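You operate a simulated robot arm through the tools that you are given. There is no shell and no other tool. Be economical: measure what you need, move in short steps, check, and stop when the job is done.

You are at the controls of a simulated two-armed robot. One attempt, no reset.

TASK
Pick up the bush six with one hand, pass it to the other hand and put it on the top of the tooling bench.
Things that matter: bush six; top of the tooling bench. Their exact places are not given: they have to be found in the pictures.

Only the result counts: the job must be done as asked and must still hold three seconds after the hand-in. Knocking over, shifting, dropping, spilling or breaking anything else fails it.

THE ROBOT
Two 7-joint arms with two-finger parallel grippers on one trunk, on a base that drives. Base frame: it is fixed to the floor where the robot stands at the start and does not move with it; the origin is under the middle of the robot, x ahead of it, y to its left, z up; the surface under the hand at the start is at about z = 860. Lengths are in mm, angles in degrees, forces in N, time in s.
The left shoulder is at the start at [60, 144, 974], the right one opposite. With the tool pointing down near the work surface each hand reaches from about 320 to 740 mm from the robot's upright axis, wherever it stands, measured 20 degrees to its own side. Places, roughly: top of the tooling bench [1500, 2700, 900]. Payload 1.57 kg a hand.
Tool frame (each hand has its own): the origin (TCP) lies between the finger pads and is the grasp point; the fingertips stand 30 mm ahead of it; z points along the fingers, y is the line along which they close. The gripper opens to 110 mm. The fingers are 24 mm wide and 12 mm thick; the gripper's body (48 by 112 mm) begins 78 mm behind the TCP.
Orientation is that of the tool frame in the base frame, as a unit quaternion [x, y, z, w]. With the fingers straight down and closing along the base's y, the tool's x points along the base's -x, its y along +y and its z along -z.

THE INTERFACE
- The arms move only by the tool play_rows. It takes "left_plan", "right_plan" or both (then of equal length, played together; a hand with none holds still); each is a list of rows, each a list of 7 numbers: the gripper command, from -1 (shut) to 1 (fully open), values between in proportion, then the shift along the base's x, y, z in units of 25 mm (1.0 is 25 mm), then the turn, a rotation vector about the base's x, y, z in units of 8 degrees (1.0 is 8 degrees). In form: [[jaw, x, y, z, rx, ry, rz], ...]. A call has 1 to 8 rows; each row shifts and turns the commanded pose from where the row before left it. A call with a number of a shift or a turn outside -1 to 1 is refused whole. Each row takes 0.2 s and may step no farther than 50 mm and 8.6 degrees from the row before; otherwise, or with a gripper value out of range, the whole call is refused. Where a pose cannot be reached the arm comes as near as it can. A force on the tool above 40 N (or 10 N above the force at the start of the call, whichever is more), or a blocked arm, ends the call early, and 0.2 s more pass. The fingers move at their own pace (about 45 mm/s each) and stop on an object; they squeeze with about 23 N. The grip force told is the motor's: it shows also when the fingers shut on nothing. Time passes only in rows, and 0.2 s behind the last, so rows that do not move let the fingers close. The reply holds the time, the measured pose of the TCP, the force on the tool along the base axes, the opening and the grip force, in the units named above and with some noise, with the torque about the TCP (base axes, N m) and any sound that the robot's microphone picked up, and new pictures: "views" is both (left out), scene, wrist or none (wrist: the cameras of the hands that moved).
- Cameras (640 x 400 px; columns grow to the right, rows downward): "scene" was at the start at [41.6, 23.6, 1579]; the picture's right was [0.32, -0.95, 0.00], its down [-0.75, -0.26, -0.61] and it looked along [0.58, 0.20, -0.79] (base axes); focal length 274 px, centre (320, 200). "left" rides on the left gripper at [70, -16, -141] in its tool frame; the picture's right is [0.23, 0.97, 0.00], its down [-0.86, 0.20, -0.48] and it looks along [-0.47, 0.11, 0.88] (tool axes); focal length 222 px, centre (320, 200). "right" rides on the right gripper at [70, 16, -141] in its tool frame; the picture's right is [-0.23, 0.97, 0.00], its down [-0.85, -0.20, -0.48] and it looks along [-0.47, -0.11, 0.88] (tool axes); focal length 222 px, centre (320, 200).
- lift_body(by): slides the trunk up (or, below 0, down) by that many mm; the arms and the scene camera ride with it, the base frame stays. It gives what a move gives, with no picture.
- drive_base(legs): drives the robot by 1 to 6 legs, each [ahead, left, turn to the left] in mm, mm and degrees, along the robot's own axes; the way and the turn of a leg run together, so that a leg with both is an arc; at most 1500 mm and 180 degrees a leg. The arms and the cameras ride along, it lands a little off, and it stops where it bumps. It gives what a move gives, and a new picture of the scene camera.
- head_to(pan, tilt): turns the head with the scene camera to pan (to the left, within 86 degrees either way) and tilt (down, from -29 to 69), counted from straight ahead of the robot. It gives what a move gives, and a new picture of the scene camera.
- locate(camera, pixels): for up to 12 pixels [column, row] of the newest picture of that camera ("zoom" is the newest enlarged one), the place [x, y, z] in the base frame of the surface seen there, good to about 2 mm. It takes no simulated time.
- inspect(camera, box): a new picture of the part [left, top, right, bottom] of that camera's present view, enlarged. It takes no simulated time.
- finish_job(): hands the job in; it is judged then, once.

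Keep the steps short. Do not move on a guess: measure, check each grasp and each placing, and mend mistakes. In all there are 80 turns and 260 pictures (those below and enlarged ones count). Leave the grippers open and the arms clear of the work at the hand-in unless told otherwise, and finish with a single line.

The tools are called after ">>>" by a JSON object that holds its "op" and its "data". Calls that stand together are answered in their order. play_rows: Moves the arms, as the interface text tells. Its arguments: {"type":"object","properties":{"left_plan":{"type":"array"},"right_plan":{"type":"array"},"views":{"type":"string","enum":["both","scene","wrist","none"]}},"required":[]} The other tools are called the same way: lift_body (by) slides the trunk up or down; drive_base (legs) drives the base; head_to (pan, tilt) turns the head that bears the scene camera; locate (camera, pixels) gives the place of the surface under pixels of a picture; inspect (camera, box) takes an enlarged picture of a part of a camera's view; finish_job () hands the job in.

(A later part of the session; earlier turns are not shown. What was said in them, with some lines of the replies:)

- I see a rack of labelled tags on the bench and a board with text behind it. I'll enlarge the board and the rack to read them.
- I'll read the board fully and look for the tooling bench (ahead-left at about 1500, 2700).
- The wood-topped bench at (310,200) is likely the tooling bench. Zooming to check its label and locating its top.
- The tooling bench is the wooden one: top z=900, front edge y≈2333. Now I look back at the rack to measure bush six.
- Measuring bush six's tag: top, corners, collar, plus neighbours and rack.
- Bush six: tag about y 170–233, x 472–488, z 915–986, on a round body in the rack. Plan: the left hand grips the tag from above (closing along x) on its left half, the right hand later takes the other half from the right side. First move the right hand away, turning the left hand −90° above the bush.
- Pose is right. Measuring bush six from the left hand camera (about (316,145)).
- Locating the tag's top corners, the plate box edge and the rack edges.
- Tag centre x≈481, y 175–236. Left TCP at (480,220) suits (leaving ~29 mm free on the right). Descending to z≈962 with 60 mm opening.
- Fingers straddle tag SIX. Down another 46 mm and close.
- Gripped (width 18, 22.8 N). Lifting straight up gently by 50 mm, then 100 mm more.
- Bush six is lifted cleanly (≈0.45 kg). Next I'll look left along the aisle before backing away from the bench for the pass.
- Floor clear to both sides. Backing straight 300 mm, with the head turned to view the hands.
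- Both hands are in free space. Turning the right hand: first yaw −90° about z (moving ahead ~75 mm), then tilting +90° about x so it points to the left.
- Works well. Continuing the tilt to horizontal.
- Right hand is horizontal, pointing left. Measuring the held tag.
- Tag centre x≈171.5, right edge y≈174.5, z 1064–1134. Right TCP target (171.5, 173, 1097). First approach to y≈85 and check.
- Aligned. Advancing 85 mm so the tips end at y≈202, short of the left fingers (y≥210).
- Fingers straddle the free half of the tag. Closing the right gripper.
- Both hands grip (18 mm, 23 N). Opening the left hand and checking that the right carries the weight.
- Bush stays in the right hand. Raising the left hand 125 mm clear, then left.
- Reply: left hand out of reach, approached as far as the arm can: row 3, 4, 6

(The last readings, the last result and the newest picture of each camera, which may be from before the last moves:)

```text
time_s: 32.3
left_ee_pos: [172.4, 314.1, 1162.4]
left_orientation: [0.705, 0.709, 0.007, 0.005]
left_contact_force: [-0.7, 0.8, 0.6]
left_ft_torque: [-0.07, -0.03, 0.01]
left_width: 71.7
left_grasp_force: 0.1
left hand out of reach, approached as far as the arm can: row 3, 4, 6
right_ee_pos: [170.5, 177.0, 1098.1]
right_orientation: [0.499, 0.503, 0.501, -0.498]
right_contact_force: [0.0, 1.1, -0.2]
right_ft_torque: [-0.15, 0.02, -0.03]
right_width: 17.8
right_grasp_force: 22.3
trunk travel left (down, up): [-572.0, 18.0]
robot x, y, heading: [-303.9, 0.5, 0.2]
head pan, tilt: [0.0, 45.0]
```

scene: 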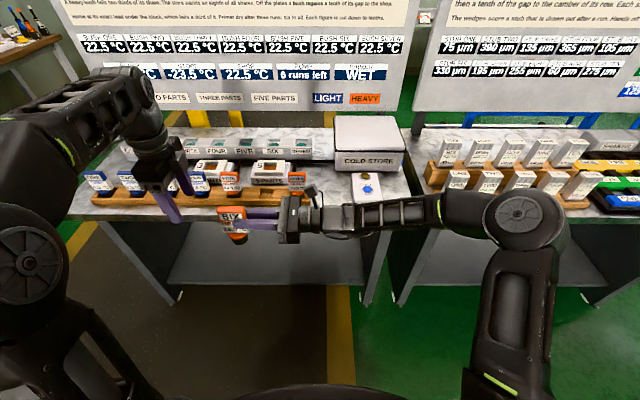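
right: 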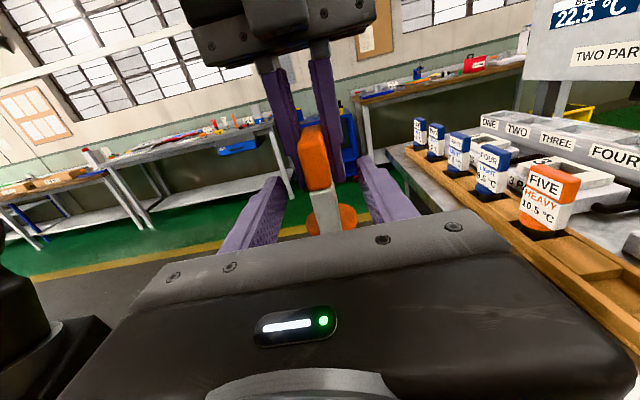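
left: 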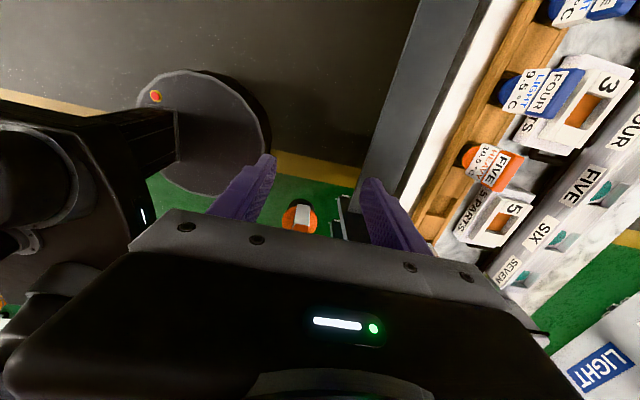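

Checking the bush in the right hand, and then drawing the left hand back.

>>> {"op": "play_rows", "data": {"left_plan": [[0.3, -1, 0.5, 0, 0, 0, 0], [0.3, -1, 0.5, 0, 0, 0, 0], [0.3, -1, 0.5, 0, 0, 0, 0], [0.3, -1, 0.5, 0, 0, 0, 0], [0.3, -0.5, 0, 0, 0, 0, 0]], "views": "none"}}

>>> {"op": "inspect", "data": {"camera": "scene", "box": [190, 170, 318, 260]}}

>>> {"op": "inspect", "data": {"camera": "right", "box": [200, 80, 440, 230]}}

```text
time_s: 33.5
left_ee_pos: [58.7, 357.8, 1161.4]
left_orientation: [0.706, 0.708, 0.0, 0.0]
left_contact_force: [-0.4, -0.1, 0.0]
left_ft_torque: [-0.01, 0.04, 0.02]
left_width: 71.3
left_grasp_force: 0.0
right_ee_pos: [171.7, 172.6, 1097.5]
right_orientation: [0.499, 0.501, 0.501, -0.499]
right_contact_force: [0.3, 0.5, -0.4]
right_ft_torque: [-0.1, 0.0, -0.01]
right_width: 17.9
right_grasp_force: 22.8
trunk travel left (down, up): [-572.0, 18.0]
robot x, y, heading: [-311.1, -3.4, 0.2]
head pan, tilt: [0.0, 45.0]
```

```text
4.44 times, centred on (254, 215) of scene
```

zoom: 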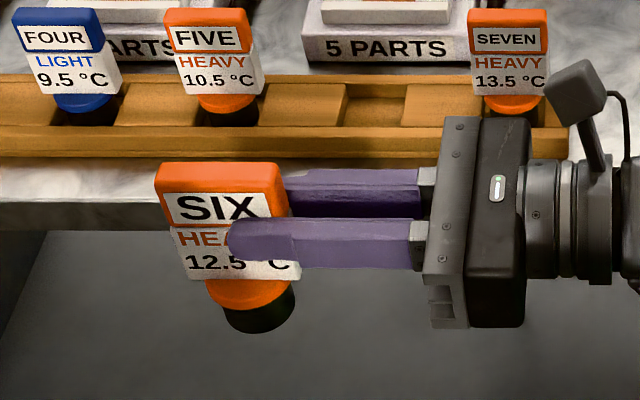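

```text
2.67 times, centred on (320, 155) of right
```

zoom: 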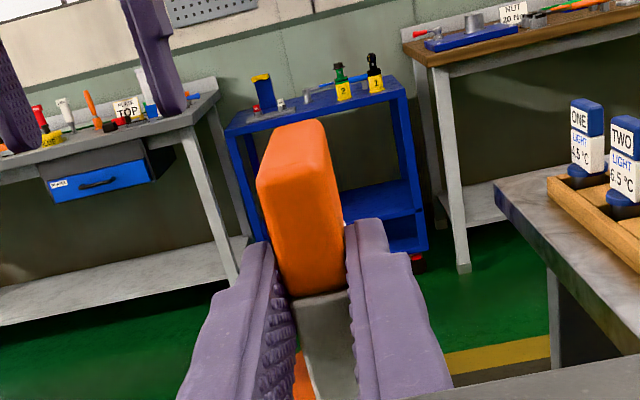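

Held upright and firmly. Now driving: turn left 90° (nothing within reach radius), ahead 1300 mm, then look at the tooling bench.

>>> {"op": "drive_base", "data": {"legs": [[0, 0, 90], [1300, 0, 0], [0, -900, 0]]}}

>>> {"op": "head_to", "data": {"pan": -10, "tilt": 32}}

```text
time_s: 48.3
left_ee_pos: [218.5, 1686.0, 1159.4]
left_orientation: [-0.017, 1.0, 0.0, 0.0]
left_contact_force: [0.1, 0.5, -0.1]
left_ft_torque: [-0.03, 0.01, 0.01]
left_width: 71.4
left_grasp_force: 0.0
right_ee_pos: [400.7, 1804.6, 1097.2]
right_orientation: [0.013, -0.707, 0.01, 0.707]
right_contact_force: [0.1, 0.1, 0.2]
right_ft_torque: [0.01, -0.14, 0.0]
right_width: 17.9
right_grasp_force: 23.4
trunk travel left (down, up): [-572.0, 18.0]
robot x, y, heading: [589.6, 1334.6, 92.1]
head pan, tilt: [0.0, 45.0]
```

scene: 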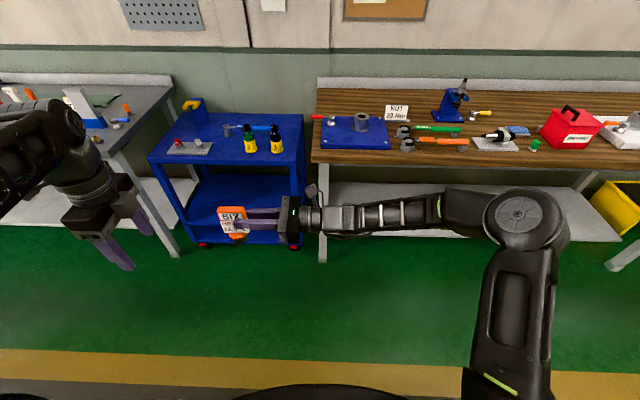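

```text
time_s: 49.0
left_ee_pos: [218.9, 1687.1, 1159.2]
left_orientation: [-0.017, 1.0, 0.0, -0.001]
left_contact_force: [-1.0, 0.4, 0.4]
left_ft_torque: [0.02, 0.01, 0.04]
left_width: 71.4
left_grasp_force: 0.0
right_ee_pos: [401.2, 1803.9, 1096.3]
right_orientation: [-0.012, 0.707, -0.009, -0.707]
right_contact_force: [0.1, -0.3, 0.0]
right_ft_torque: [0.02, -0.13, -0.04]
right_width: 17.6
right_grasp_force: 22.8
trunk travel left (down, up): [-572.0, 18.0]
robot x, y, heading: [590.6, 1330.3, 91.9]
head pan, tilt: [-10.0, 32.0]
```

scene: 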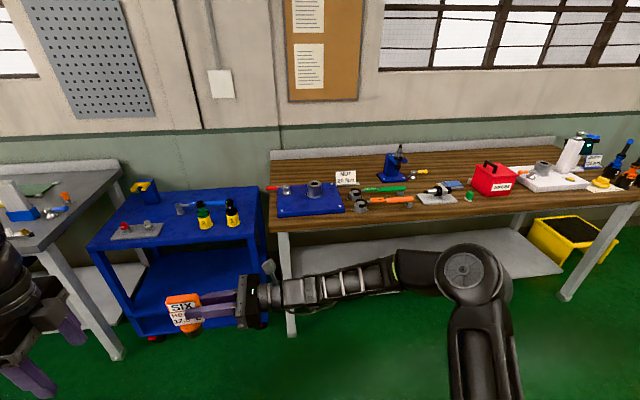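

I see the bench items. Locating the front edge and the items' front limits to choose a spot.

>>> {"op": "locate", "data": {"camera": "scene", "pixels": [[275, 218], [310, 215], [350, 216], [360, 208], [405, 205], [440, 204], [468, 202], [495, 195], [530, 192], [440, 212], [500, 205], [550, 190]]}}

>>> {"op": "inspect", "data": {"camera": "scene", "box": [265, 140, 585, 240]}}

```text
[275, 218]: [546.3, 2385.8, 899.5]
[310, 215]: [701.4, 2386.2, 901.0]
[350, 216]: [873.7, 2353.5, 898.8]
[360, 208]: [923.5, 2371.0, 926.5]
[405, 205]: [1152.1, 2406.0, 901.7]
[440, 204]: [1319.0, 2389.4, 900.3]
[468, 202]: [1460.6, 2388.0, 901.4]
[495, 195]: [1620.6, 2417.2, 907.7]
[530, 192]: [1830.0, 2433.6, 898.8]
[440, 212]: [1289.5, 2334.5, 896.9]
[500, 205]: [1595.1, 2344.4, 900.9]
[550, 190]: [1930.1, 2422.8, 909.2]
```

```text
2.00 times, centred on (425, 190) of scene
```

zoom: 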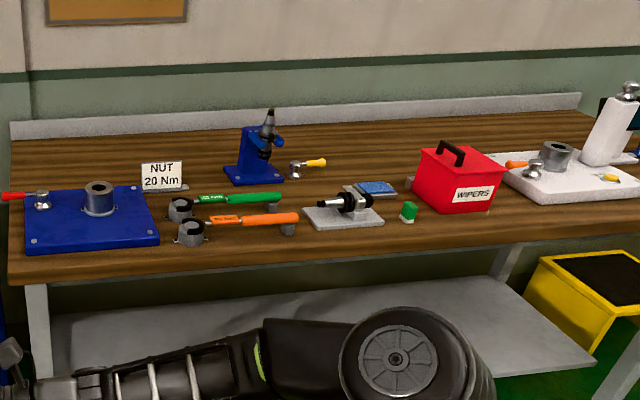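

The widest bare front strip appears right of the red box (x≈1750, y 2333–2430). Checking the way to the right before driving.

>>> {"op": "head_to", "data": {"pan": -70, "tilt": 40}}

```text
time_s: 50.4
left_ee_pos: [219.0, 1686.3, 1159.7]
left_orientation: [-0.017, 1.0, -0.001, 0.0]
left_contact_force: [0.4, -0.1, -0.4]
left_ft_torque: [-0.04, -0.02, 0.02]
left_width: 71.4
left_grasp_force: 0.0
right_ee_pos: [401.1, 1802.7, 1096.0]
right_orientation: [-0.012, 0.707, -0.008, -0.707]
right_contact_force: [1.8, -0.4, 0.5]
right_ft_torque: [0.0, -0.13, 0.01]
right_width: 17.8
right_grasp_force: 23.0
trunk travel left (down, up): [-572.0, 18.0]
robot x, y, heading: [588.6, 1330.6, 91.9]
head pan, tilt: [-70.0, 40.0]
```

scene: 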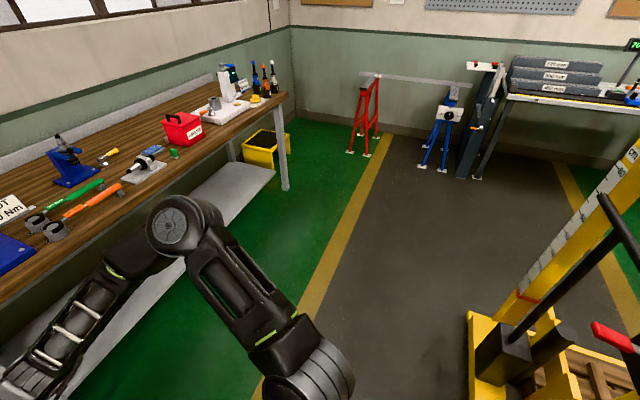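

A yellow lift stands to the right; measuring where it and the bench strip are.

>>> {"op": "locate", "data": {"camera": "scene", "pixels": [[478, 320], [480, 380], [560, 350], [530, 280], [195, 145], [215, 135], [235, 118], [175, 158], [190, 165], [140, 195], [205, 128], [250, 105]]}}

>>> {"op": "inspect", "data": {"camera": "scene", "box": [100, 70, 300, 220]}}

```text
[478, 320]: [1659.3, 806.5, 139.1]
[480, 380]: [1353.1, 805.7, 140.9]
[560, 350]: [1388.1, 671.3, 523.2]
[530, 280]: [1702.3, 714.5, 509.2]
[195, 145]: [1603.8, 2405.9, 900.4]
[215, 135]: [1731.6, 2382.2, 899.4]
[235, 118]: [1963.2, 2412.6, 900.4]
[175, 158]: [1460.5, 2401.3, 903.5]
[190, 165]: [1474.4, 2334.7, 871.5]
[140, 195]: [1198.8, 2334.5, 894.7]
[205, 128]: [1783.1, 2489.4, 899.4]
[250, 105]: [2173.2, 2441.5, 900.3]
```

```text
2.67 times, centred on (200, 145) of scene
```

zoom: 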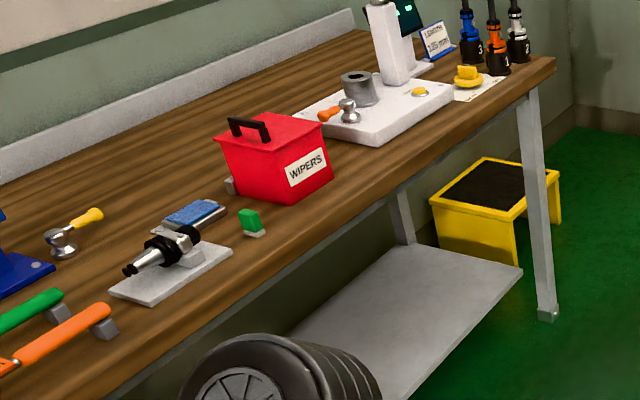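

There's a clear gap right of the red WIPERS box. Measuring its borders and the lift's handle.

>>> {"op": "locate", "data": {"camera": "zoom", "pixels": [[333, 182], [292, 204], [380, 147], [325, 130], [372, 160], [350, 180], [452, 95]]}}

>>> {"op": "locate", "data": {"camera": "scene", "pixels": [[604, 200], [615, 335], [475, 335], [500, 365]]}}

```text
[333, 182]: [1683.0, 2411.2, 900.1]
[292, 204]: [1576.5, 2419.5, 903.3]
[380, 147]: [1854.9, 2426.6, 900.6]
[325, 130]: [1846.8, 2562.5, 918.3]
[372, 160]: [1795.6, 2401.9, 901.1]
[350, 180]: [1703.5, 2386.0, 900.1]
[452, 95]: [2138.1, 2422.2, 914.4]
```

```text
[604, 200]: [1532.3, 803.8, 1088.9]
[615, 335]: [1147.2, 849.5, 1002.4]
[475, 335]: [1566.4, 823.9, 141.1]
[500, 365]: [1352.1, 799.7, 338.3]
```

Gap: x 1683–1845, so target for bush is (1735, 2375). Turning the head back, then driving: ahead 250 with −1.9° turn, then right 1370 in two legs.

>>> {"op": "drive_base", "data": {"legs": [[250, 0, -1.9], [0, -1000, 0], [0, -365, 0]]}}

>>> {"op": "head_to", "data": {"pan": 0, "tilt": 42}}

```text
time_s: 58.9
left_ee_pos: [1600.2, 1952.4, 1159.8]
left_orientation: [0.001, 1.0, 0.0, 0.0]
left_contact_force: [-0.6, -0.6, -0.9]
left_ft_torque: [0.0, 0.03, 0.04]
left_width: 71.6
left_grasp_force: 0.0
right_ee_pos: [1786.4, 2062.6, 1096.9]
right_orientation: [0.0, -0.707, -0.004, 0.707]
right_contact_force: [0.3, 0.7, 0.1]
right_ft_torque: [-0.01, -0.14, 0.01]
right_width: 17.7
right_grasp_force: 23.6
trunk travel left (down, up): [-572.0, 18.0]
robot x, y, heading: [1957.5, 1586.0, 90.0]
head pan, tilt: [-70.0, 40.0]
```

scene: 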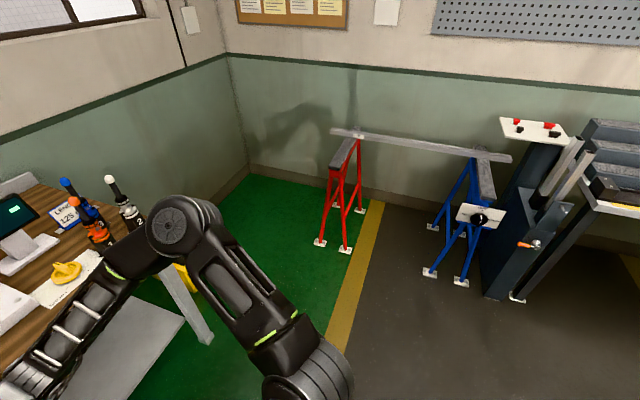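

```text
time_s: 60.3
left_ee_pos: [1598.2, 1950.5, 1159.6]
left_orientation: [0.001, 1.0, -0.001, 0.001]
left_contact_force: [0.4, -0.6, 0.1]
left_ft_torque: [-0.01, -0.02, 0.03]
left_width: 71.3
left_grasp_force: 0.0
right_ee_pos: [1786.4, 2062.9, 1096.9]
right_orientation: [0.001, 0.707, 0.004, -0.707]
right_contact_force: [0.0, 0.9, -0.4]
right_ft_torque: [0.02, -0.13, 0.03]
right_width: 17.4
right_grasp_force: 23.2
trunk travel left (down, up): [-572.0, 18.0]
robot x, y, heading: [1957.5, 1582.2, 89.7]
head pan, tilt: [0.0, 42.0]
```

scene: 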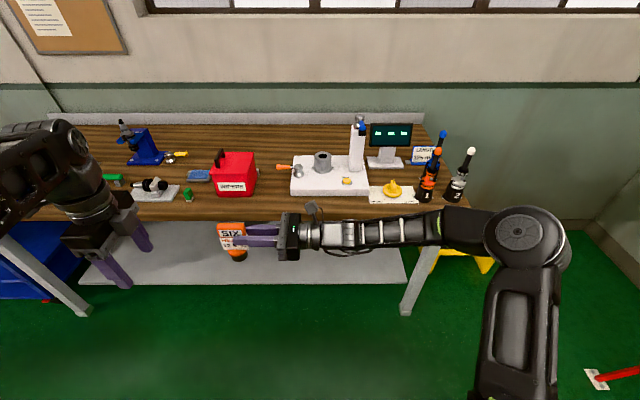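

Checking potential contacts: bottles at the right end vs the right forearm, and the bush bottom.

>>> {"op": "inspect", "data": {"camera": "scene", "box": [200, 100, 520, 300]}}

>>> {"op": "locate", "data": {"camera": "scene", "pixels": [[442, 134], [437, 152], [471, 152], [455, 197], [362, 117], [423, 198], [345, 235], [400, 232], [460, 225], [510, 225], [234, 152], [241, 259]]}}

```text
2.00 times, centred on (360, 200) of scene
```

zoom: 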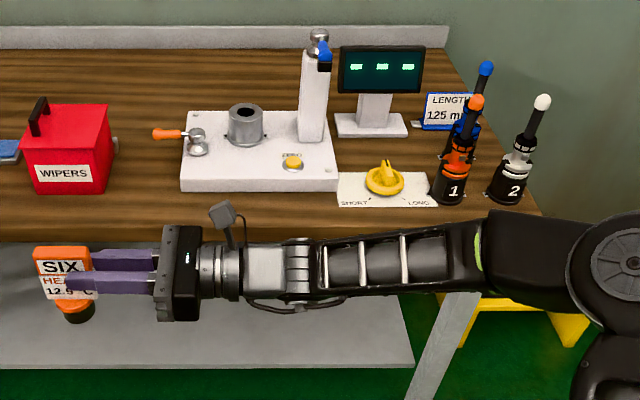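

```text
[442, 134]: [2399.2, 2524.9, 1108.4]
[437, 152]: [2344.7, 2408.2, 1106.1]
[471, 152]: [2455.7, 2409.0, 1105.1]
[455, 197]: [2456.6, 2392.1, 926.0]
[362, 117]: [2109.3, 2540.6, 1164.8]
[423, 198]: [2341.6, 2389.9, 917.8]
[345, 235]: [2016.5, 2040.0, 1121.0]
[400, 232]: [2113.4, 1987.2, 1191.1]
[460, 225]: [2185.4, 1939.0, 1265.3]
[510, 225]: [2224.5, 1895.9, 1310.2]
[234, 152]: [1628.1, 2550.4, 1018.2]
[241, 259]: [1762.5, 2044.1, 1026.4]
```

Bottles (x≥2330, y≥2390) stay clear of the forearm, which slants backward. Driving ahead 310 mm in two legs.

>>> {"op": "drive_base", "data": {"legs": [[220, 0, 0.3], [88, 0, 0]]}}

>>> {"op": "inspect", "data": {"camera": "scene", "box": [180, 110, 436, 270]}}

>>> {"op": "inspect", "data": {"camera": "right", "box": [160, 0, 640, 300]}}

```text
time_s: 62.7
left_ee_pos: [1594.5, 2256.9, 1160.1]
left_orientation: [-0.004, 1.0, -0.001, 0.0]
left_contact_force: [0.0, -0.3, 0.4]
left_ft_torque: [-0.04, -0.03, 0.0]
left_width: 71.3
left_grasp_force: 0.1
right_ee_pos: [1779.2, 2367.4, 1094.9]
right_orientation: [-0.001, 0.707, 0.001, -0.707]
right_contact_force: [-0.3, 0.8, -4.2]
right_ft_torque: [-0.02, -0.08, 0.03]
right_width: 17.5
right_grasp_force: 23.0
trunk travel left (down, up): [-572.0, 18.0]
robot x, y, heading: [1952.9, 1889.9, 90.4]
head pan, tilt: [0.0, 42.0]
```

scene: 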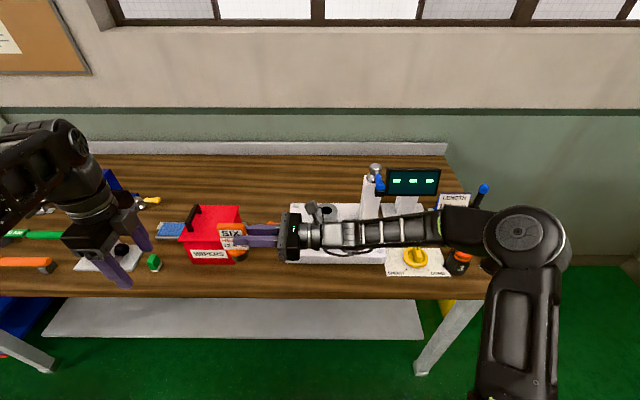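

```text
2.50 times, centred on (308, 190) of scene
```

zoom: 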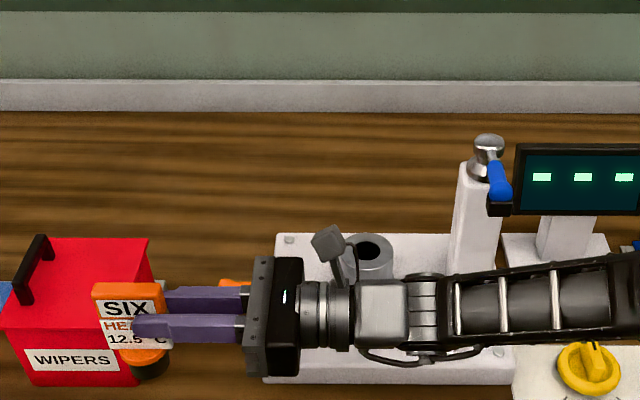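

```text
1.33 times, centred on (400, 150) of right
```

zoom: 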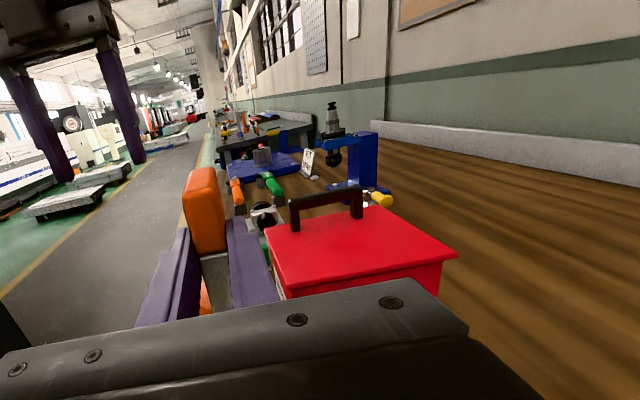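

Bush is over the bare strip (≈x 1747, y 2367), clear of the WIPERS box. Lowering the trunk 85 mm so the arm shape stays the same.

>>> {"op": "lift_body", "data": {"by": -85}}

>>> {"op": "head_to", "data": {"pan": 5, "tilt": 45}}

>>> {"op": "inspect", "data": {"camera": "scene", "box": [200, 110, 456, 270]}}

```text
time_s: 63.9
left_ee_pos: [1595.4, 2253.5, 1074.7]
left_orientation: [-0.003, 1.0, 0.0, 0.0]
left_contact_force: [0.0, 0.4, -0.4]
left_ft_torque: [-0.01, 0.02, 0.0]
left_width: 71.7
left_grasp_force: 0.0
right_ee_pos: [1779.6, 2366.9, 1012.0]
right_orientation: [-0.002, 0.707, 0.001, -0.707]
right_contact_force: [-0.1, 0.7, -3.4]
right_ft_torque: [-0.01, -0.11, 0.01]
right_width: 17.9
right_grasp_force: 23.1
trunk travel left (down, up): [-487.0, 103.0]
robot x, y, heading: [1955.9, 1889.2, 90.2]
head pan, tilt: [0.0, 42.0]
```

```text
time_s: 64.6
left_ee_pos: [1593.8, 2254.2, 1074.0]
left_orientation: [-0.004, 1.0, 0.0, 0.0]
left_contact_force: [0.2, -0.4, 0.1]
left_ft_torque: [0.01, 0.02, 0.03]
left_width: 71.7
left_grasp_force: 0.1
right_ee_pos: [1780.6, 2366.4, 1011.5]
right_orientation: [-0.004, 0.708, 0.0, -0.707]
right_contact_force: [-0.3, 0.9, -3.1]
right_ft_torque: [-0.02, -0.09, -0.04]
right_width: 17.6
right_grasp_force: 23.4
trunk travel left (down, up): [-487.0, 103.0]
robot x, y, heading: [1955.5, 1888.4, 90.8]
head pan, tilt: [5.0, 45.0]
```

scene: 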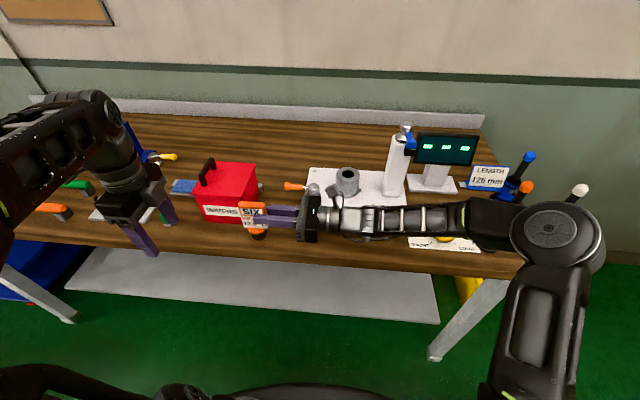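

```text
2.50 times, centred on (328, 190) of scene
```

zoom: 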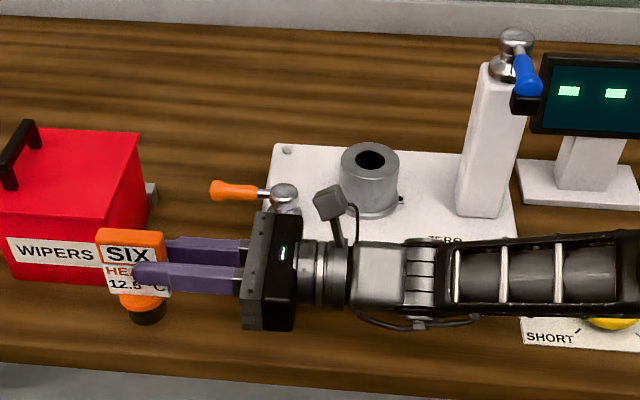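

Measuring bush bottom, steel-ball wrench, box corner and hand body.

>>> {"op": "locate", "data": {"camera": "zoom", "pixels": [[284, 188], [285, 205], [280, 216], [145, 315], [150, 322], [140, 240], [172, 330], [265, 320], [392, 322], [138, 140], [250, 345]]}}

```text
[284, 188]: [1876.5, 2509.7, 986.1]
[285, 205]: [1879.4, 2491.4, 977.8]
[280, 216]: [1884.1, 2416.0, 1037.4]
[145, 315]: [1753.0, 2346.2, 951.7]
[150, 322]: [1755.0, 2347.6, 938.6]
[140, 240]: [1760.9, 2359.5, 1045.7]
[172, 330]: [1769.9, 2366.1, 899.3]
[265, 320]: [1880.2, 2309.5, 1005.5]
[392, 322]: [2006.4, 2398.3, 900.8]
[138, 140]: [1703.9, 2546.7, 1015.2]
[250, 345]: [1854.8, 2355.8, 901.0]
```

Bush bottom ≈ z 933; contact expected at TCP ≈ 978. Lowering trunk 24 mm more, then fine arm steps.

>>> {"op": "lift_body", "data": {"by": -24}}

>>> {"op": "inspect", "data": {"camera": "scene", "box": [220, 160, 348, 270]}}

>>> {"op": "inspect", "data": {"camera": "scene", "box": [320, 160, 448, 270]}}

```text
time_s: 65.3
left_ee_pos: [1593.9, 2254.2, 1051.0]
left_orientation: [-0.004, 1.0, 0.0, 0.001]
left_contact_force: [0.0, -1.1, -0.1]
left_ft_torque: [0.0, -0.04, 0.02]
left_width: 71.5
left_grasp_force: 0.1
right_ee_pos: [1779.7, 2367.0, 987.3]
right_orientation: [-0.003, 0.707, 0.001, -0.707]
right_contact_force: [-0.3, 0.0, -4.1]
right_ft_torque: [0.01, -0.1, 0.0]
right_width: 17.9
right_grasp_force: 23.3
trunk travel left (down, up): [-463.0, 127.0]
robot x, y, heading: [1955.8, 1887.0, 90.2]
head pan, tilt: [5.0, 45.0]
```

```text
3.64 times, centred on (284, 215) of scene
```

zoom: 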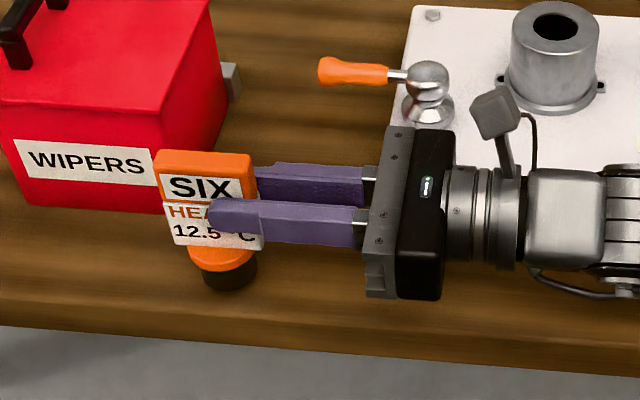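

```text
3.64 times, centred on (384, 215) of scene
```

zoom: 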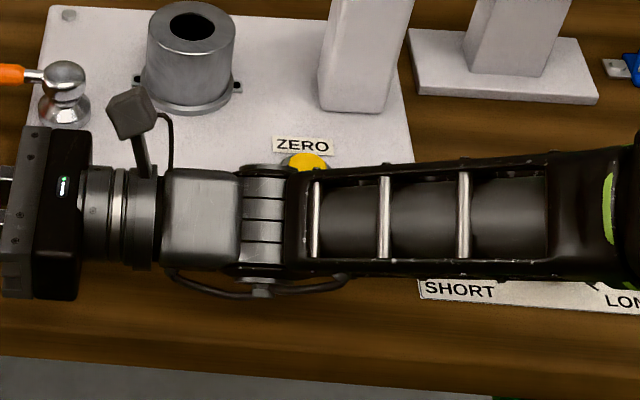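

Checking the forearm's actual height over the dial/button before the last 10 mm.

>>> {"op": "locate", "data": {"camera": "zoom", "pixels": [[310, 268], [540, 275], [262, 290], [440, 172], [600, 260], [307, 160], [200, 250], [480, 285], [250, 170]]}}

```text
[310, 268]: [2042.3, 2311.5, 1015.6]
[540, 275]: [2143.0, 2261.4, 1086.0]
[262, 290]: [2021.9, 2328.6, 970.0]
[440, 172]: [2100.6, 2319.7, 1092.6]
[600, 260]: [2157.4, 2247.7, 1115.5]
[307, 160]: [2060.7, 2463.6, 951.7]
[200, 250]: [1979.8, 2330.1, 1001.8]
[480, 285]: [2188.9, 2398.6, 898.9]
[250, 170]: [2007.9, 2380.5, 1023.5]
```

All clear (lowest forearm part z≈960, nothing below it). Final descent in 2 mm steps with force watch.

>>> {"op": "play_rows", "data": {"right_plan": [[-1, 0, 0, -0.1, 0, 0, 0], [-1, 0, 0, -0.08, 0, 0, 0], [-1, 0, 0, -0.08, 0, 0, 0], [-1, 0, 0, 0, 0, 0, 0]], "views": "none"}}

>>> {"op": "inspect", "data": {"camera": "scene", "box": [230, 190, 294, 250]}}

```text
time_s: 66.3
left_ee_pos: [1593.9, 2254.9, 1050.6]
left_orientation: [-0.004, 1.0, -0.001, 0.0]
left_contact_force: [-0.7, -0.1, 0.0]
left_ft_torque: [-0.02, 0.01, 0.01]
left_width: 71.5
left_grasp_force: 0.1
right_ee_pos: [1780.9, 2365.7, 979.5]
right_orientation: [-0.002, 0.707, 0.002, -0.707]
right_contact_force: [0.6, 0.4, -3.7]
right_ft_torque: [-0.01, -0.1, -0.01]
right_width: 18.1
right_grasp_force: 22.4
trunk travel left (down, up): [-463.0, 127.0]
robot x, y, heading: [1951.6, 1888.8, 90.5]
head pan, tilt: [5.0, 45.0]
```

```text
6.67 times, centred on (262, 220) of scene
```

zoom: 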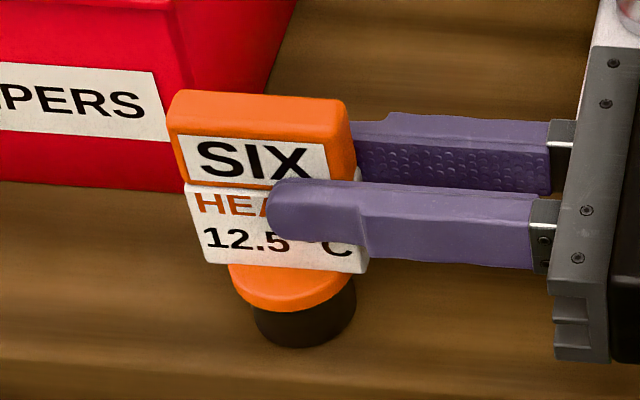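

Not yet touching (force −3.7). Measuring the gap under the bush.

>>> {"op": "locate", "data": {"camera": "zoom", "pixels": [[305, 338], [305, 344], [305, 352], [305, 310], [190, 195], [205, 260], [362, 268], [355, 170]]}}

>>> {"op": "play_rows", "data": {"right_plan": [[-1, 0, 0, -0.08, 0, 0, 0], [-1, 0, 0, -0.08, 0, 0, 0], [-1, 0, 0, 0, 0, 0, 0]], "views": "none"}}

```text
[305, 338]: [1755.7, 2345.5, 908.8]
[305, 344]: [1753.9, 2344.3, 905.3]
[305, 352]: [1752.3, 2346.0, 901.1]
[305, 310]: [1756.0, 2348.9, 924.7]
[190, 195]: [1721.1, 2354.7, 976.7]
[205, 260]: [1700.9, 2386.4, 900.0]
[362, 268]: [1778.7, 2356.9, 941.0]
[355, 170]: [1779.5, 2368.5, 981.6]
```

```text
time_s: 67.1
left_ee_pos: [1594.6, 2253.5, 1051.4]
left_orientation: [-0.002, 1.0, -0.001, -0.001]
left_contact_force: [-1.3, -0.1, 0.2]
left_ft_torque: [0.02, 0.0, 0.02]
left_width: 71.5
left_grasp_force: 0.0
right_ee_pos: [1779.6, 2365.4, 980.4]
right_orientation: [0.004, -0.705, -0.001, 0.709]
right_contact_force: [4.4, 3.1, 17.4]
right_ft_torque: [-0.21, 0.07, 0.02]
right_width: 17.8
right_grasp_force: 23.1
trunk travel left (down, up): [-463.0, 127.0]
robot x, y, heading: [1952.8, 1890.7, 90.4]
head pan, tilt: [5.0, 45.0]
```

Contact (+17 N). Relieving by ~2.5 mm to reduce the load, then reading again.

>>> {"op": "play_rows", "data": {"right_plan": [[-1, 0, 0, 0.05, 0, 0, 0], [-1, 0, 0, 0.05, 0, 0, 0], [-1, 0, 0, 0, 0, 0, 0]], "views": "none"}}

>>> {"op": "inspect", "data": {"camera": "scene", "box": [230, 190, 294, 250]}}

```text
time_s: 67.9
left_ee_pos: [1594.0, 2253.8, 1051.7]
left_orientation: [-0.003, 1.0, -0.001, 0.0]
left_contact_force: [-0.2, -0.3, 0.4]
left_ft_torque: [-0.02, 0.03, 0.01]
left_width: 71.6
left_grasp_force: 0.1
right_ee_pos: [1780.3, 2365.8, 979.5]
right_orientation: [-0.002, 0.707, 0.001, -0.707]
right_contact_force: [0.1, 3.2, 13.8]
right_ft_torque: [-0.04, 0.64, -0.08]
right_width: 17.7
right_grasp_force: 22.4
trunk travel left (down, up): [-463.0, 127.0]
robot x, y, heading: [1953.8, 1886.8, 90.4]
head pan, tilt: [5.0, 45.0]
```

```text
6.67 times, centred on (262, 220) of scene
```

zoom: 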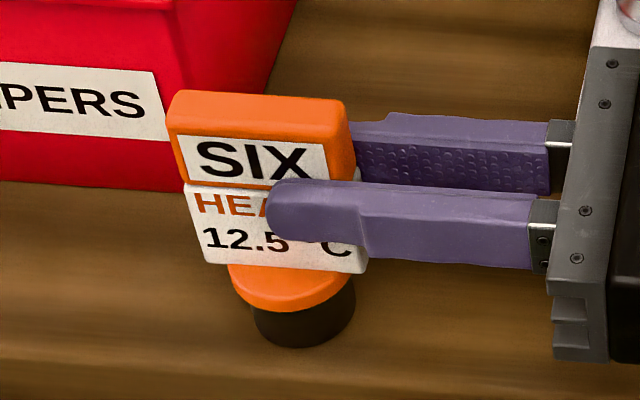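

Still ~14 N on the bench; relieving another 1.2 mm, then opening gently to ~45 mm.

>>> {"op": "play_rows", "data": {"right_plan": [[-1, 0, 0, 0.05, 0, 0, 0], [-1, 0, 0, 0, 0, 0, 0]], "views": "none"}}

>>> {"op": "play_rows", "data": {"right_plan": [[-0.6, 0, 0, 0, 0, 0, 0], [-0.5, 0, 0, 0, 0, 0, 0], [-0.35, 0, 0, 0, 0, 0, 0], [-0.2, 0, 0, 0, 0, 0, 0], [-0.2, 0, 0, 0, 0, 0, 0]], "views": "wrist"}}

>>> {"op": "inspect", "data": {"camera": "scene", "box": [230, 190, 294, 250]}}

```text
time_s: 68.5
left_ee_pos: [1594.5, 2253.7, 1050.6]
left_orientation: [-0.003, 1.0, 0.0, 0.0]
left_contact_force: [0.6, -0.7, -0.3]
left_ft_torque: [0.0, -0.04, -0.02]
left_width: 71.5
left_grasp_force: 0.0
right_ee_pos: [1779.8, 2365.3, 980.0]
right_orientation: [-0.002, 0.708, 0.001, -0.707]
right_contact_force: [-3.7, 1.3, 7.4]
right_ft_torque: [-0.04, 0.6, -0.12]
right_width: 17.7
right_grasp_force: 23.1
trunk travel left (down, up): [-463.0, 127.0]
robot x, y, heading: [1955.8, 1889.6, 90.4]
head pan, tilt: [5.0, 45.0]
```

```text
time_s: 69.7
left_ee_pos: [1594.9, 2253.7, 1051.6]
left_orientation: [-0.003, 1.0, 0.0, 0.0]
left_contact_force: [-0.2, 1.3, 0.4]
left_ft_torque: [-0.02, -0.03, -0.03]
left_width: 71.5
left_grasp_force: 0.0
right_ee_pos: [1781.2, 2365.5, 981.4]
right_orientation: [-0.004, 0.707, 0.0, -0.707]
right_contact_force: [-0.4, -0.4, 0.1]
right_ft_torque: [-0.03, 0.02, -0.01]
right_width: 44.1
right_grasp_force: 0.0
trunk travel left (down, up): [-463.0, 127.0]
robot x, y, heading: [1951.5, 1892.6, 90.5]
head pan, tilt: [5.0, 45.0]
```

right: 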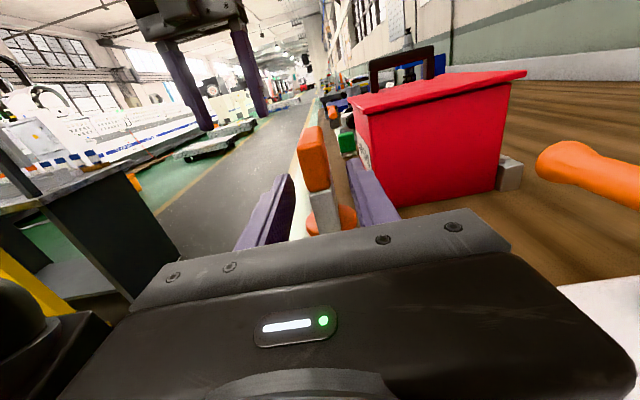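

```text
6.67 times, centred on (262, 220) of scene
```

zoom: 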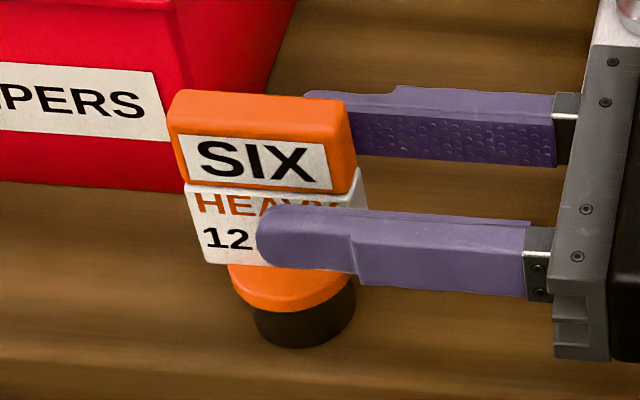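

Bush stands freely. Withdrawing the right hand 75 mm along +x, away from the tag.

>>> {"op": "play_rows", "data": {"right_plan": [[-0.2, 0.5, 0, 0, 0, 0, 0], [-0.2, 0.5, 0, 0, 0, 0, 0], [-0.2, 0.7, 0, 0, 0, 0, 0], [-0.2, 0.7, 0, 0, 0, 0, 0], [-0.2, 0.6, 0, 0.2, 0, 0, 0]], "views": "scene"}}

```text
time_s: 70.9
left_ee_pos: [1594.9, 2254.7, 1052.0]
left_orientation: [-0.004, 1.0, 0.0, -0.001]
left_contact_force: [-0.2, 0.2, 0.8]
left_ft_torque: [-0.01, -0.02, -0.01]
left_width: 71.2
left_grasp_force: 0.0
right_ee_pos: [1856.1, 2366.9, 988.3]
right_orientation: [-0.003, 0.707, 0.001, -0.707]
right_contact_force: [0.5, 0.4, -0.1]
right_ft_torque: [-0.01, -0.02, 0.0]
right_width: 44.0
right_grasp_force: 0.1
trunk travel left (down, up): [-463.0, 127.0]
robot x, y, heading: [1950.9, 1891.4, 90.5]
head pan, tilt: [5.0, 45.0]
```

scene: 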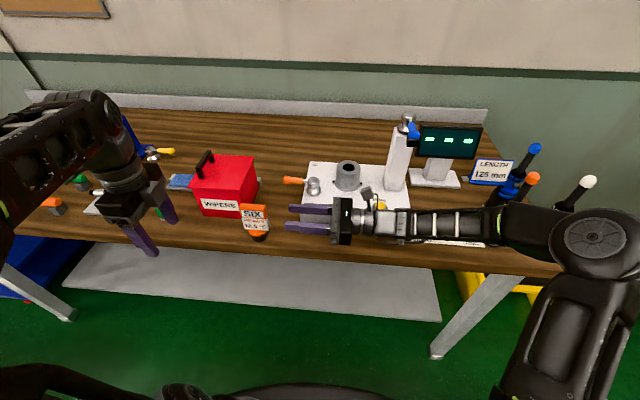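

Clear. Backing the base 300 mm straight, then opening both grippers and checking.

>>> {"op": "drive_base", "data": {"legs": [[-300, 0, 0]]}}

>>> {"op": "play_rows", "data": {"left_plan": [[1, 0, 0, 0, 0, 0, 0], [1, 0, 0, 0, 0, 0, 0], [1, 0, 0, 0, 0, 0, 0], [1, 0, 0, 0, 0, 0, 0], [1, 0, 0, 0, 0, 0, 0]], "right_plan": [[1, 0, 0, 0, 0, 0, 0], [1, 0, 0, 0, 0, 0, 0], [1, 0, 0, 0, 0, 0, 0], [1, 0, 0, 0, 0, 0, 0], [1, 0, 0, 0, 0, 0, 0]], "views": "scene"}}

>>> {"op": "inspect", "data": {"camera": "scene", "box": [120, 90, 440, 290]}}

```text
time_s: 72.9
left_ee_pos: [1596.9, 1963.1, 1051.7]
left_orientation: [-0.004, 1.0, 0.0, 0.0]
left_contact_force: [-0.6, 0.3, -0.9]
left_ft_torque: [0.03, -0.01, -0.02]
left_width: 71.4
left_grasp_force: 0.1
right_ee_pos: [1857.6, 2075.4, 988.5]
right_orientation: [-0.003, 0.707, 0.001, -0.707]
right_contact_force: [-0.3, -0.8, 0.6]
right_ft_torque: [0.02, 0.0, -0.05]
right_width: 44.1
right_grasp_force: 0.0
trunk travel left (down, up): [-463.0, 127.0]
robot x, y, heading: [1956.7, 1594.6, 90.7]
head pan, tilt: [5.0, 45.0]
```

scene: 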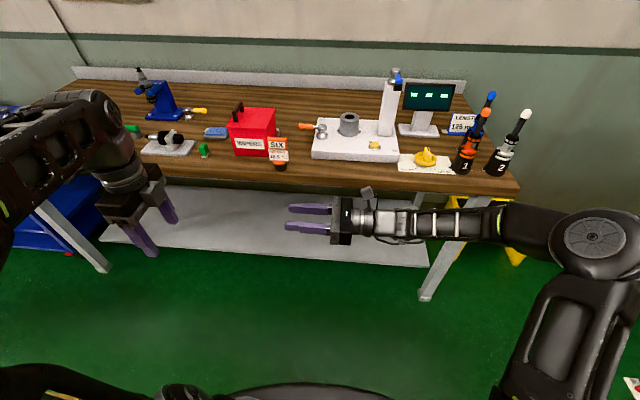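

```text
time_s: 74.1
left_ee_pos: [1596.8, 1963.8, 1050.3]
left_orientation: [-0.003, 1.0, -0.001, 0.0]
left_contact_force: [0.4, 0.6, -0.2]
left_ft_torque: [-0.03, 0.05, -0.02]
left_width: 110.0
left_grasp_force: 0.1
right_ee_pos: [1858.6, 2075.9, 986.2]
right_orientation: [-0.003, 0.707, 0.001, -0.707]
right_contact_force: [0.6, 0.1, -0.5]
right_ft_torque: [0.03, 0.01, 0.01]
right_width: 109.8
right_grasp_force: 0.1
trunk travel left (down, up): [-463.0, 127.0]
robot x, y, heading: [1960.0, 1600.1, 90.5]
head pan, tilt: [5.0, 45.0]
```

scene: 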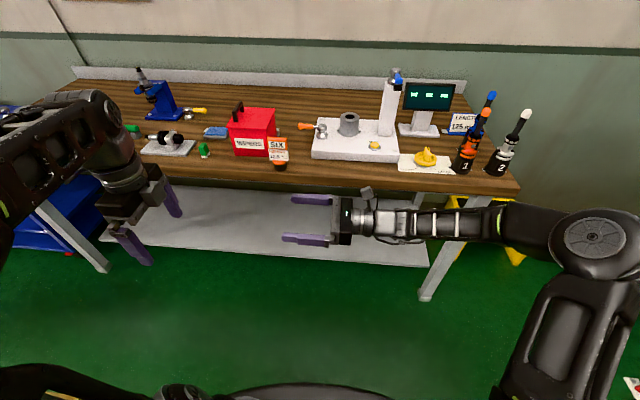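

```text
2.00 times, centred on (280, 190) of scene
```

zoom: 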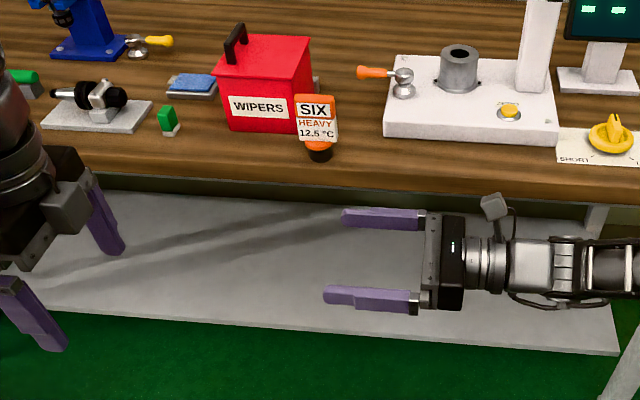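

Bush six stands upright on the tooling bench. Both grippers are open and clear, and nothing else on the bench has moved, so I'm handing in.

>>> {"op": "finish_job", "data": {}}

```text
The job is handed in.
```

Bush six was picked up with the left hand, passed to the right hand, and now stands upright on top of the tooling bench, with nothing else seen to move.
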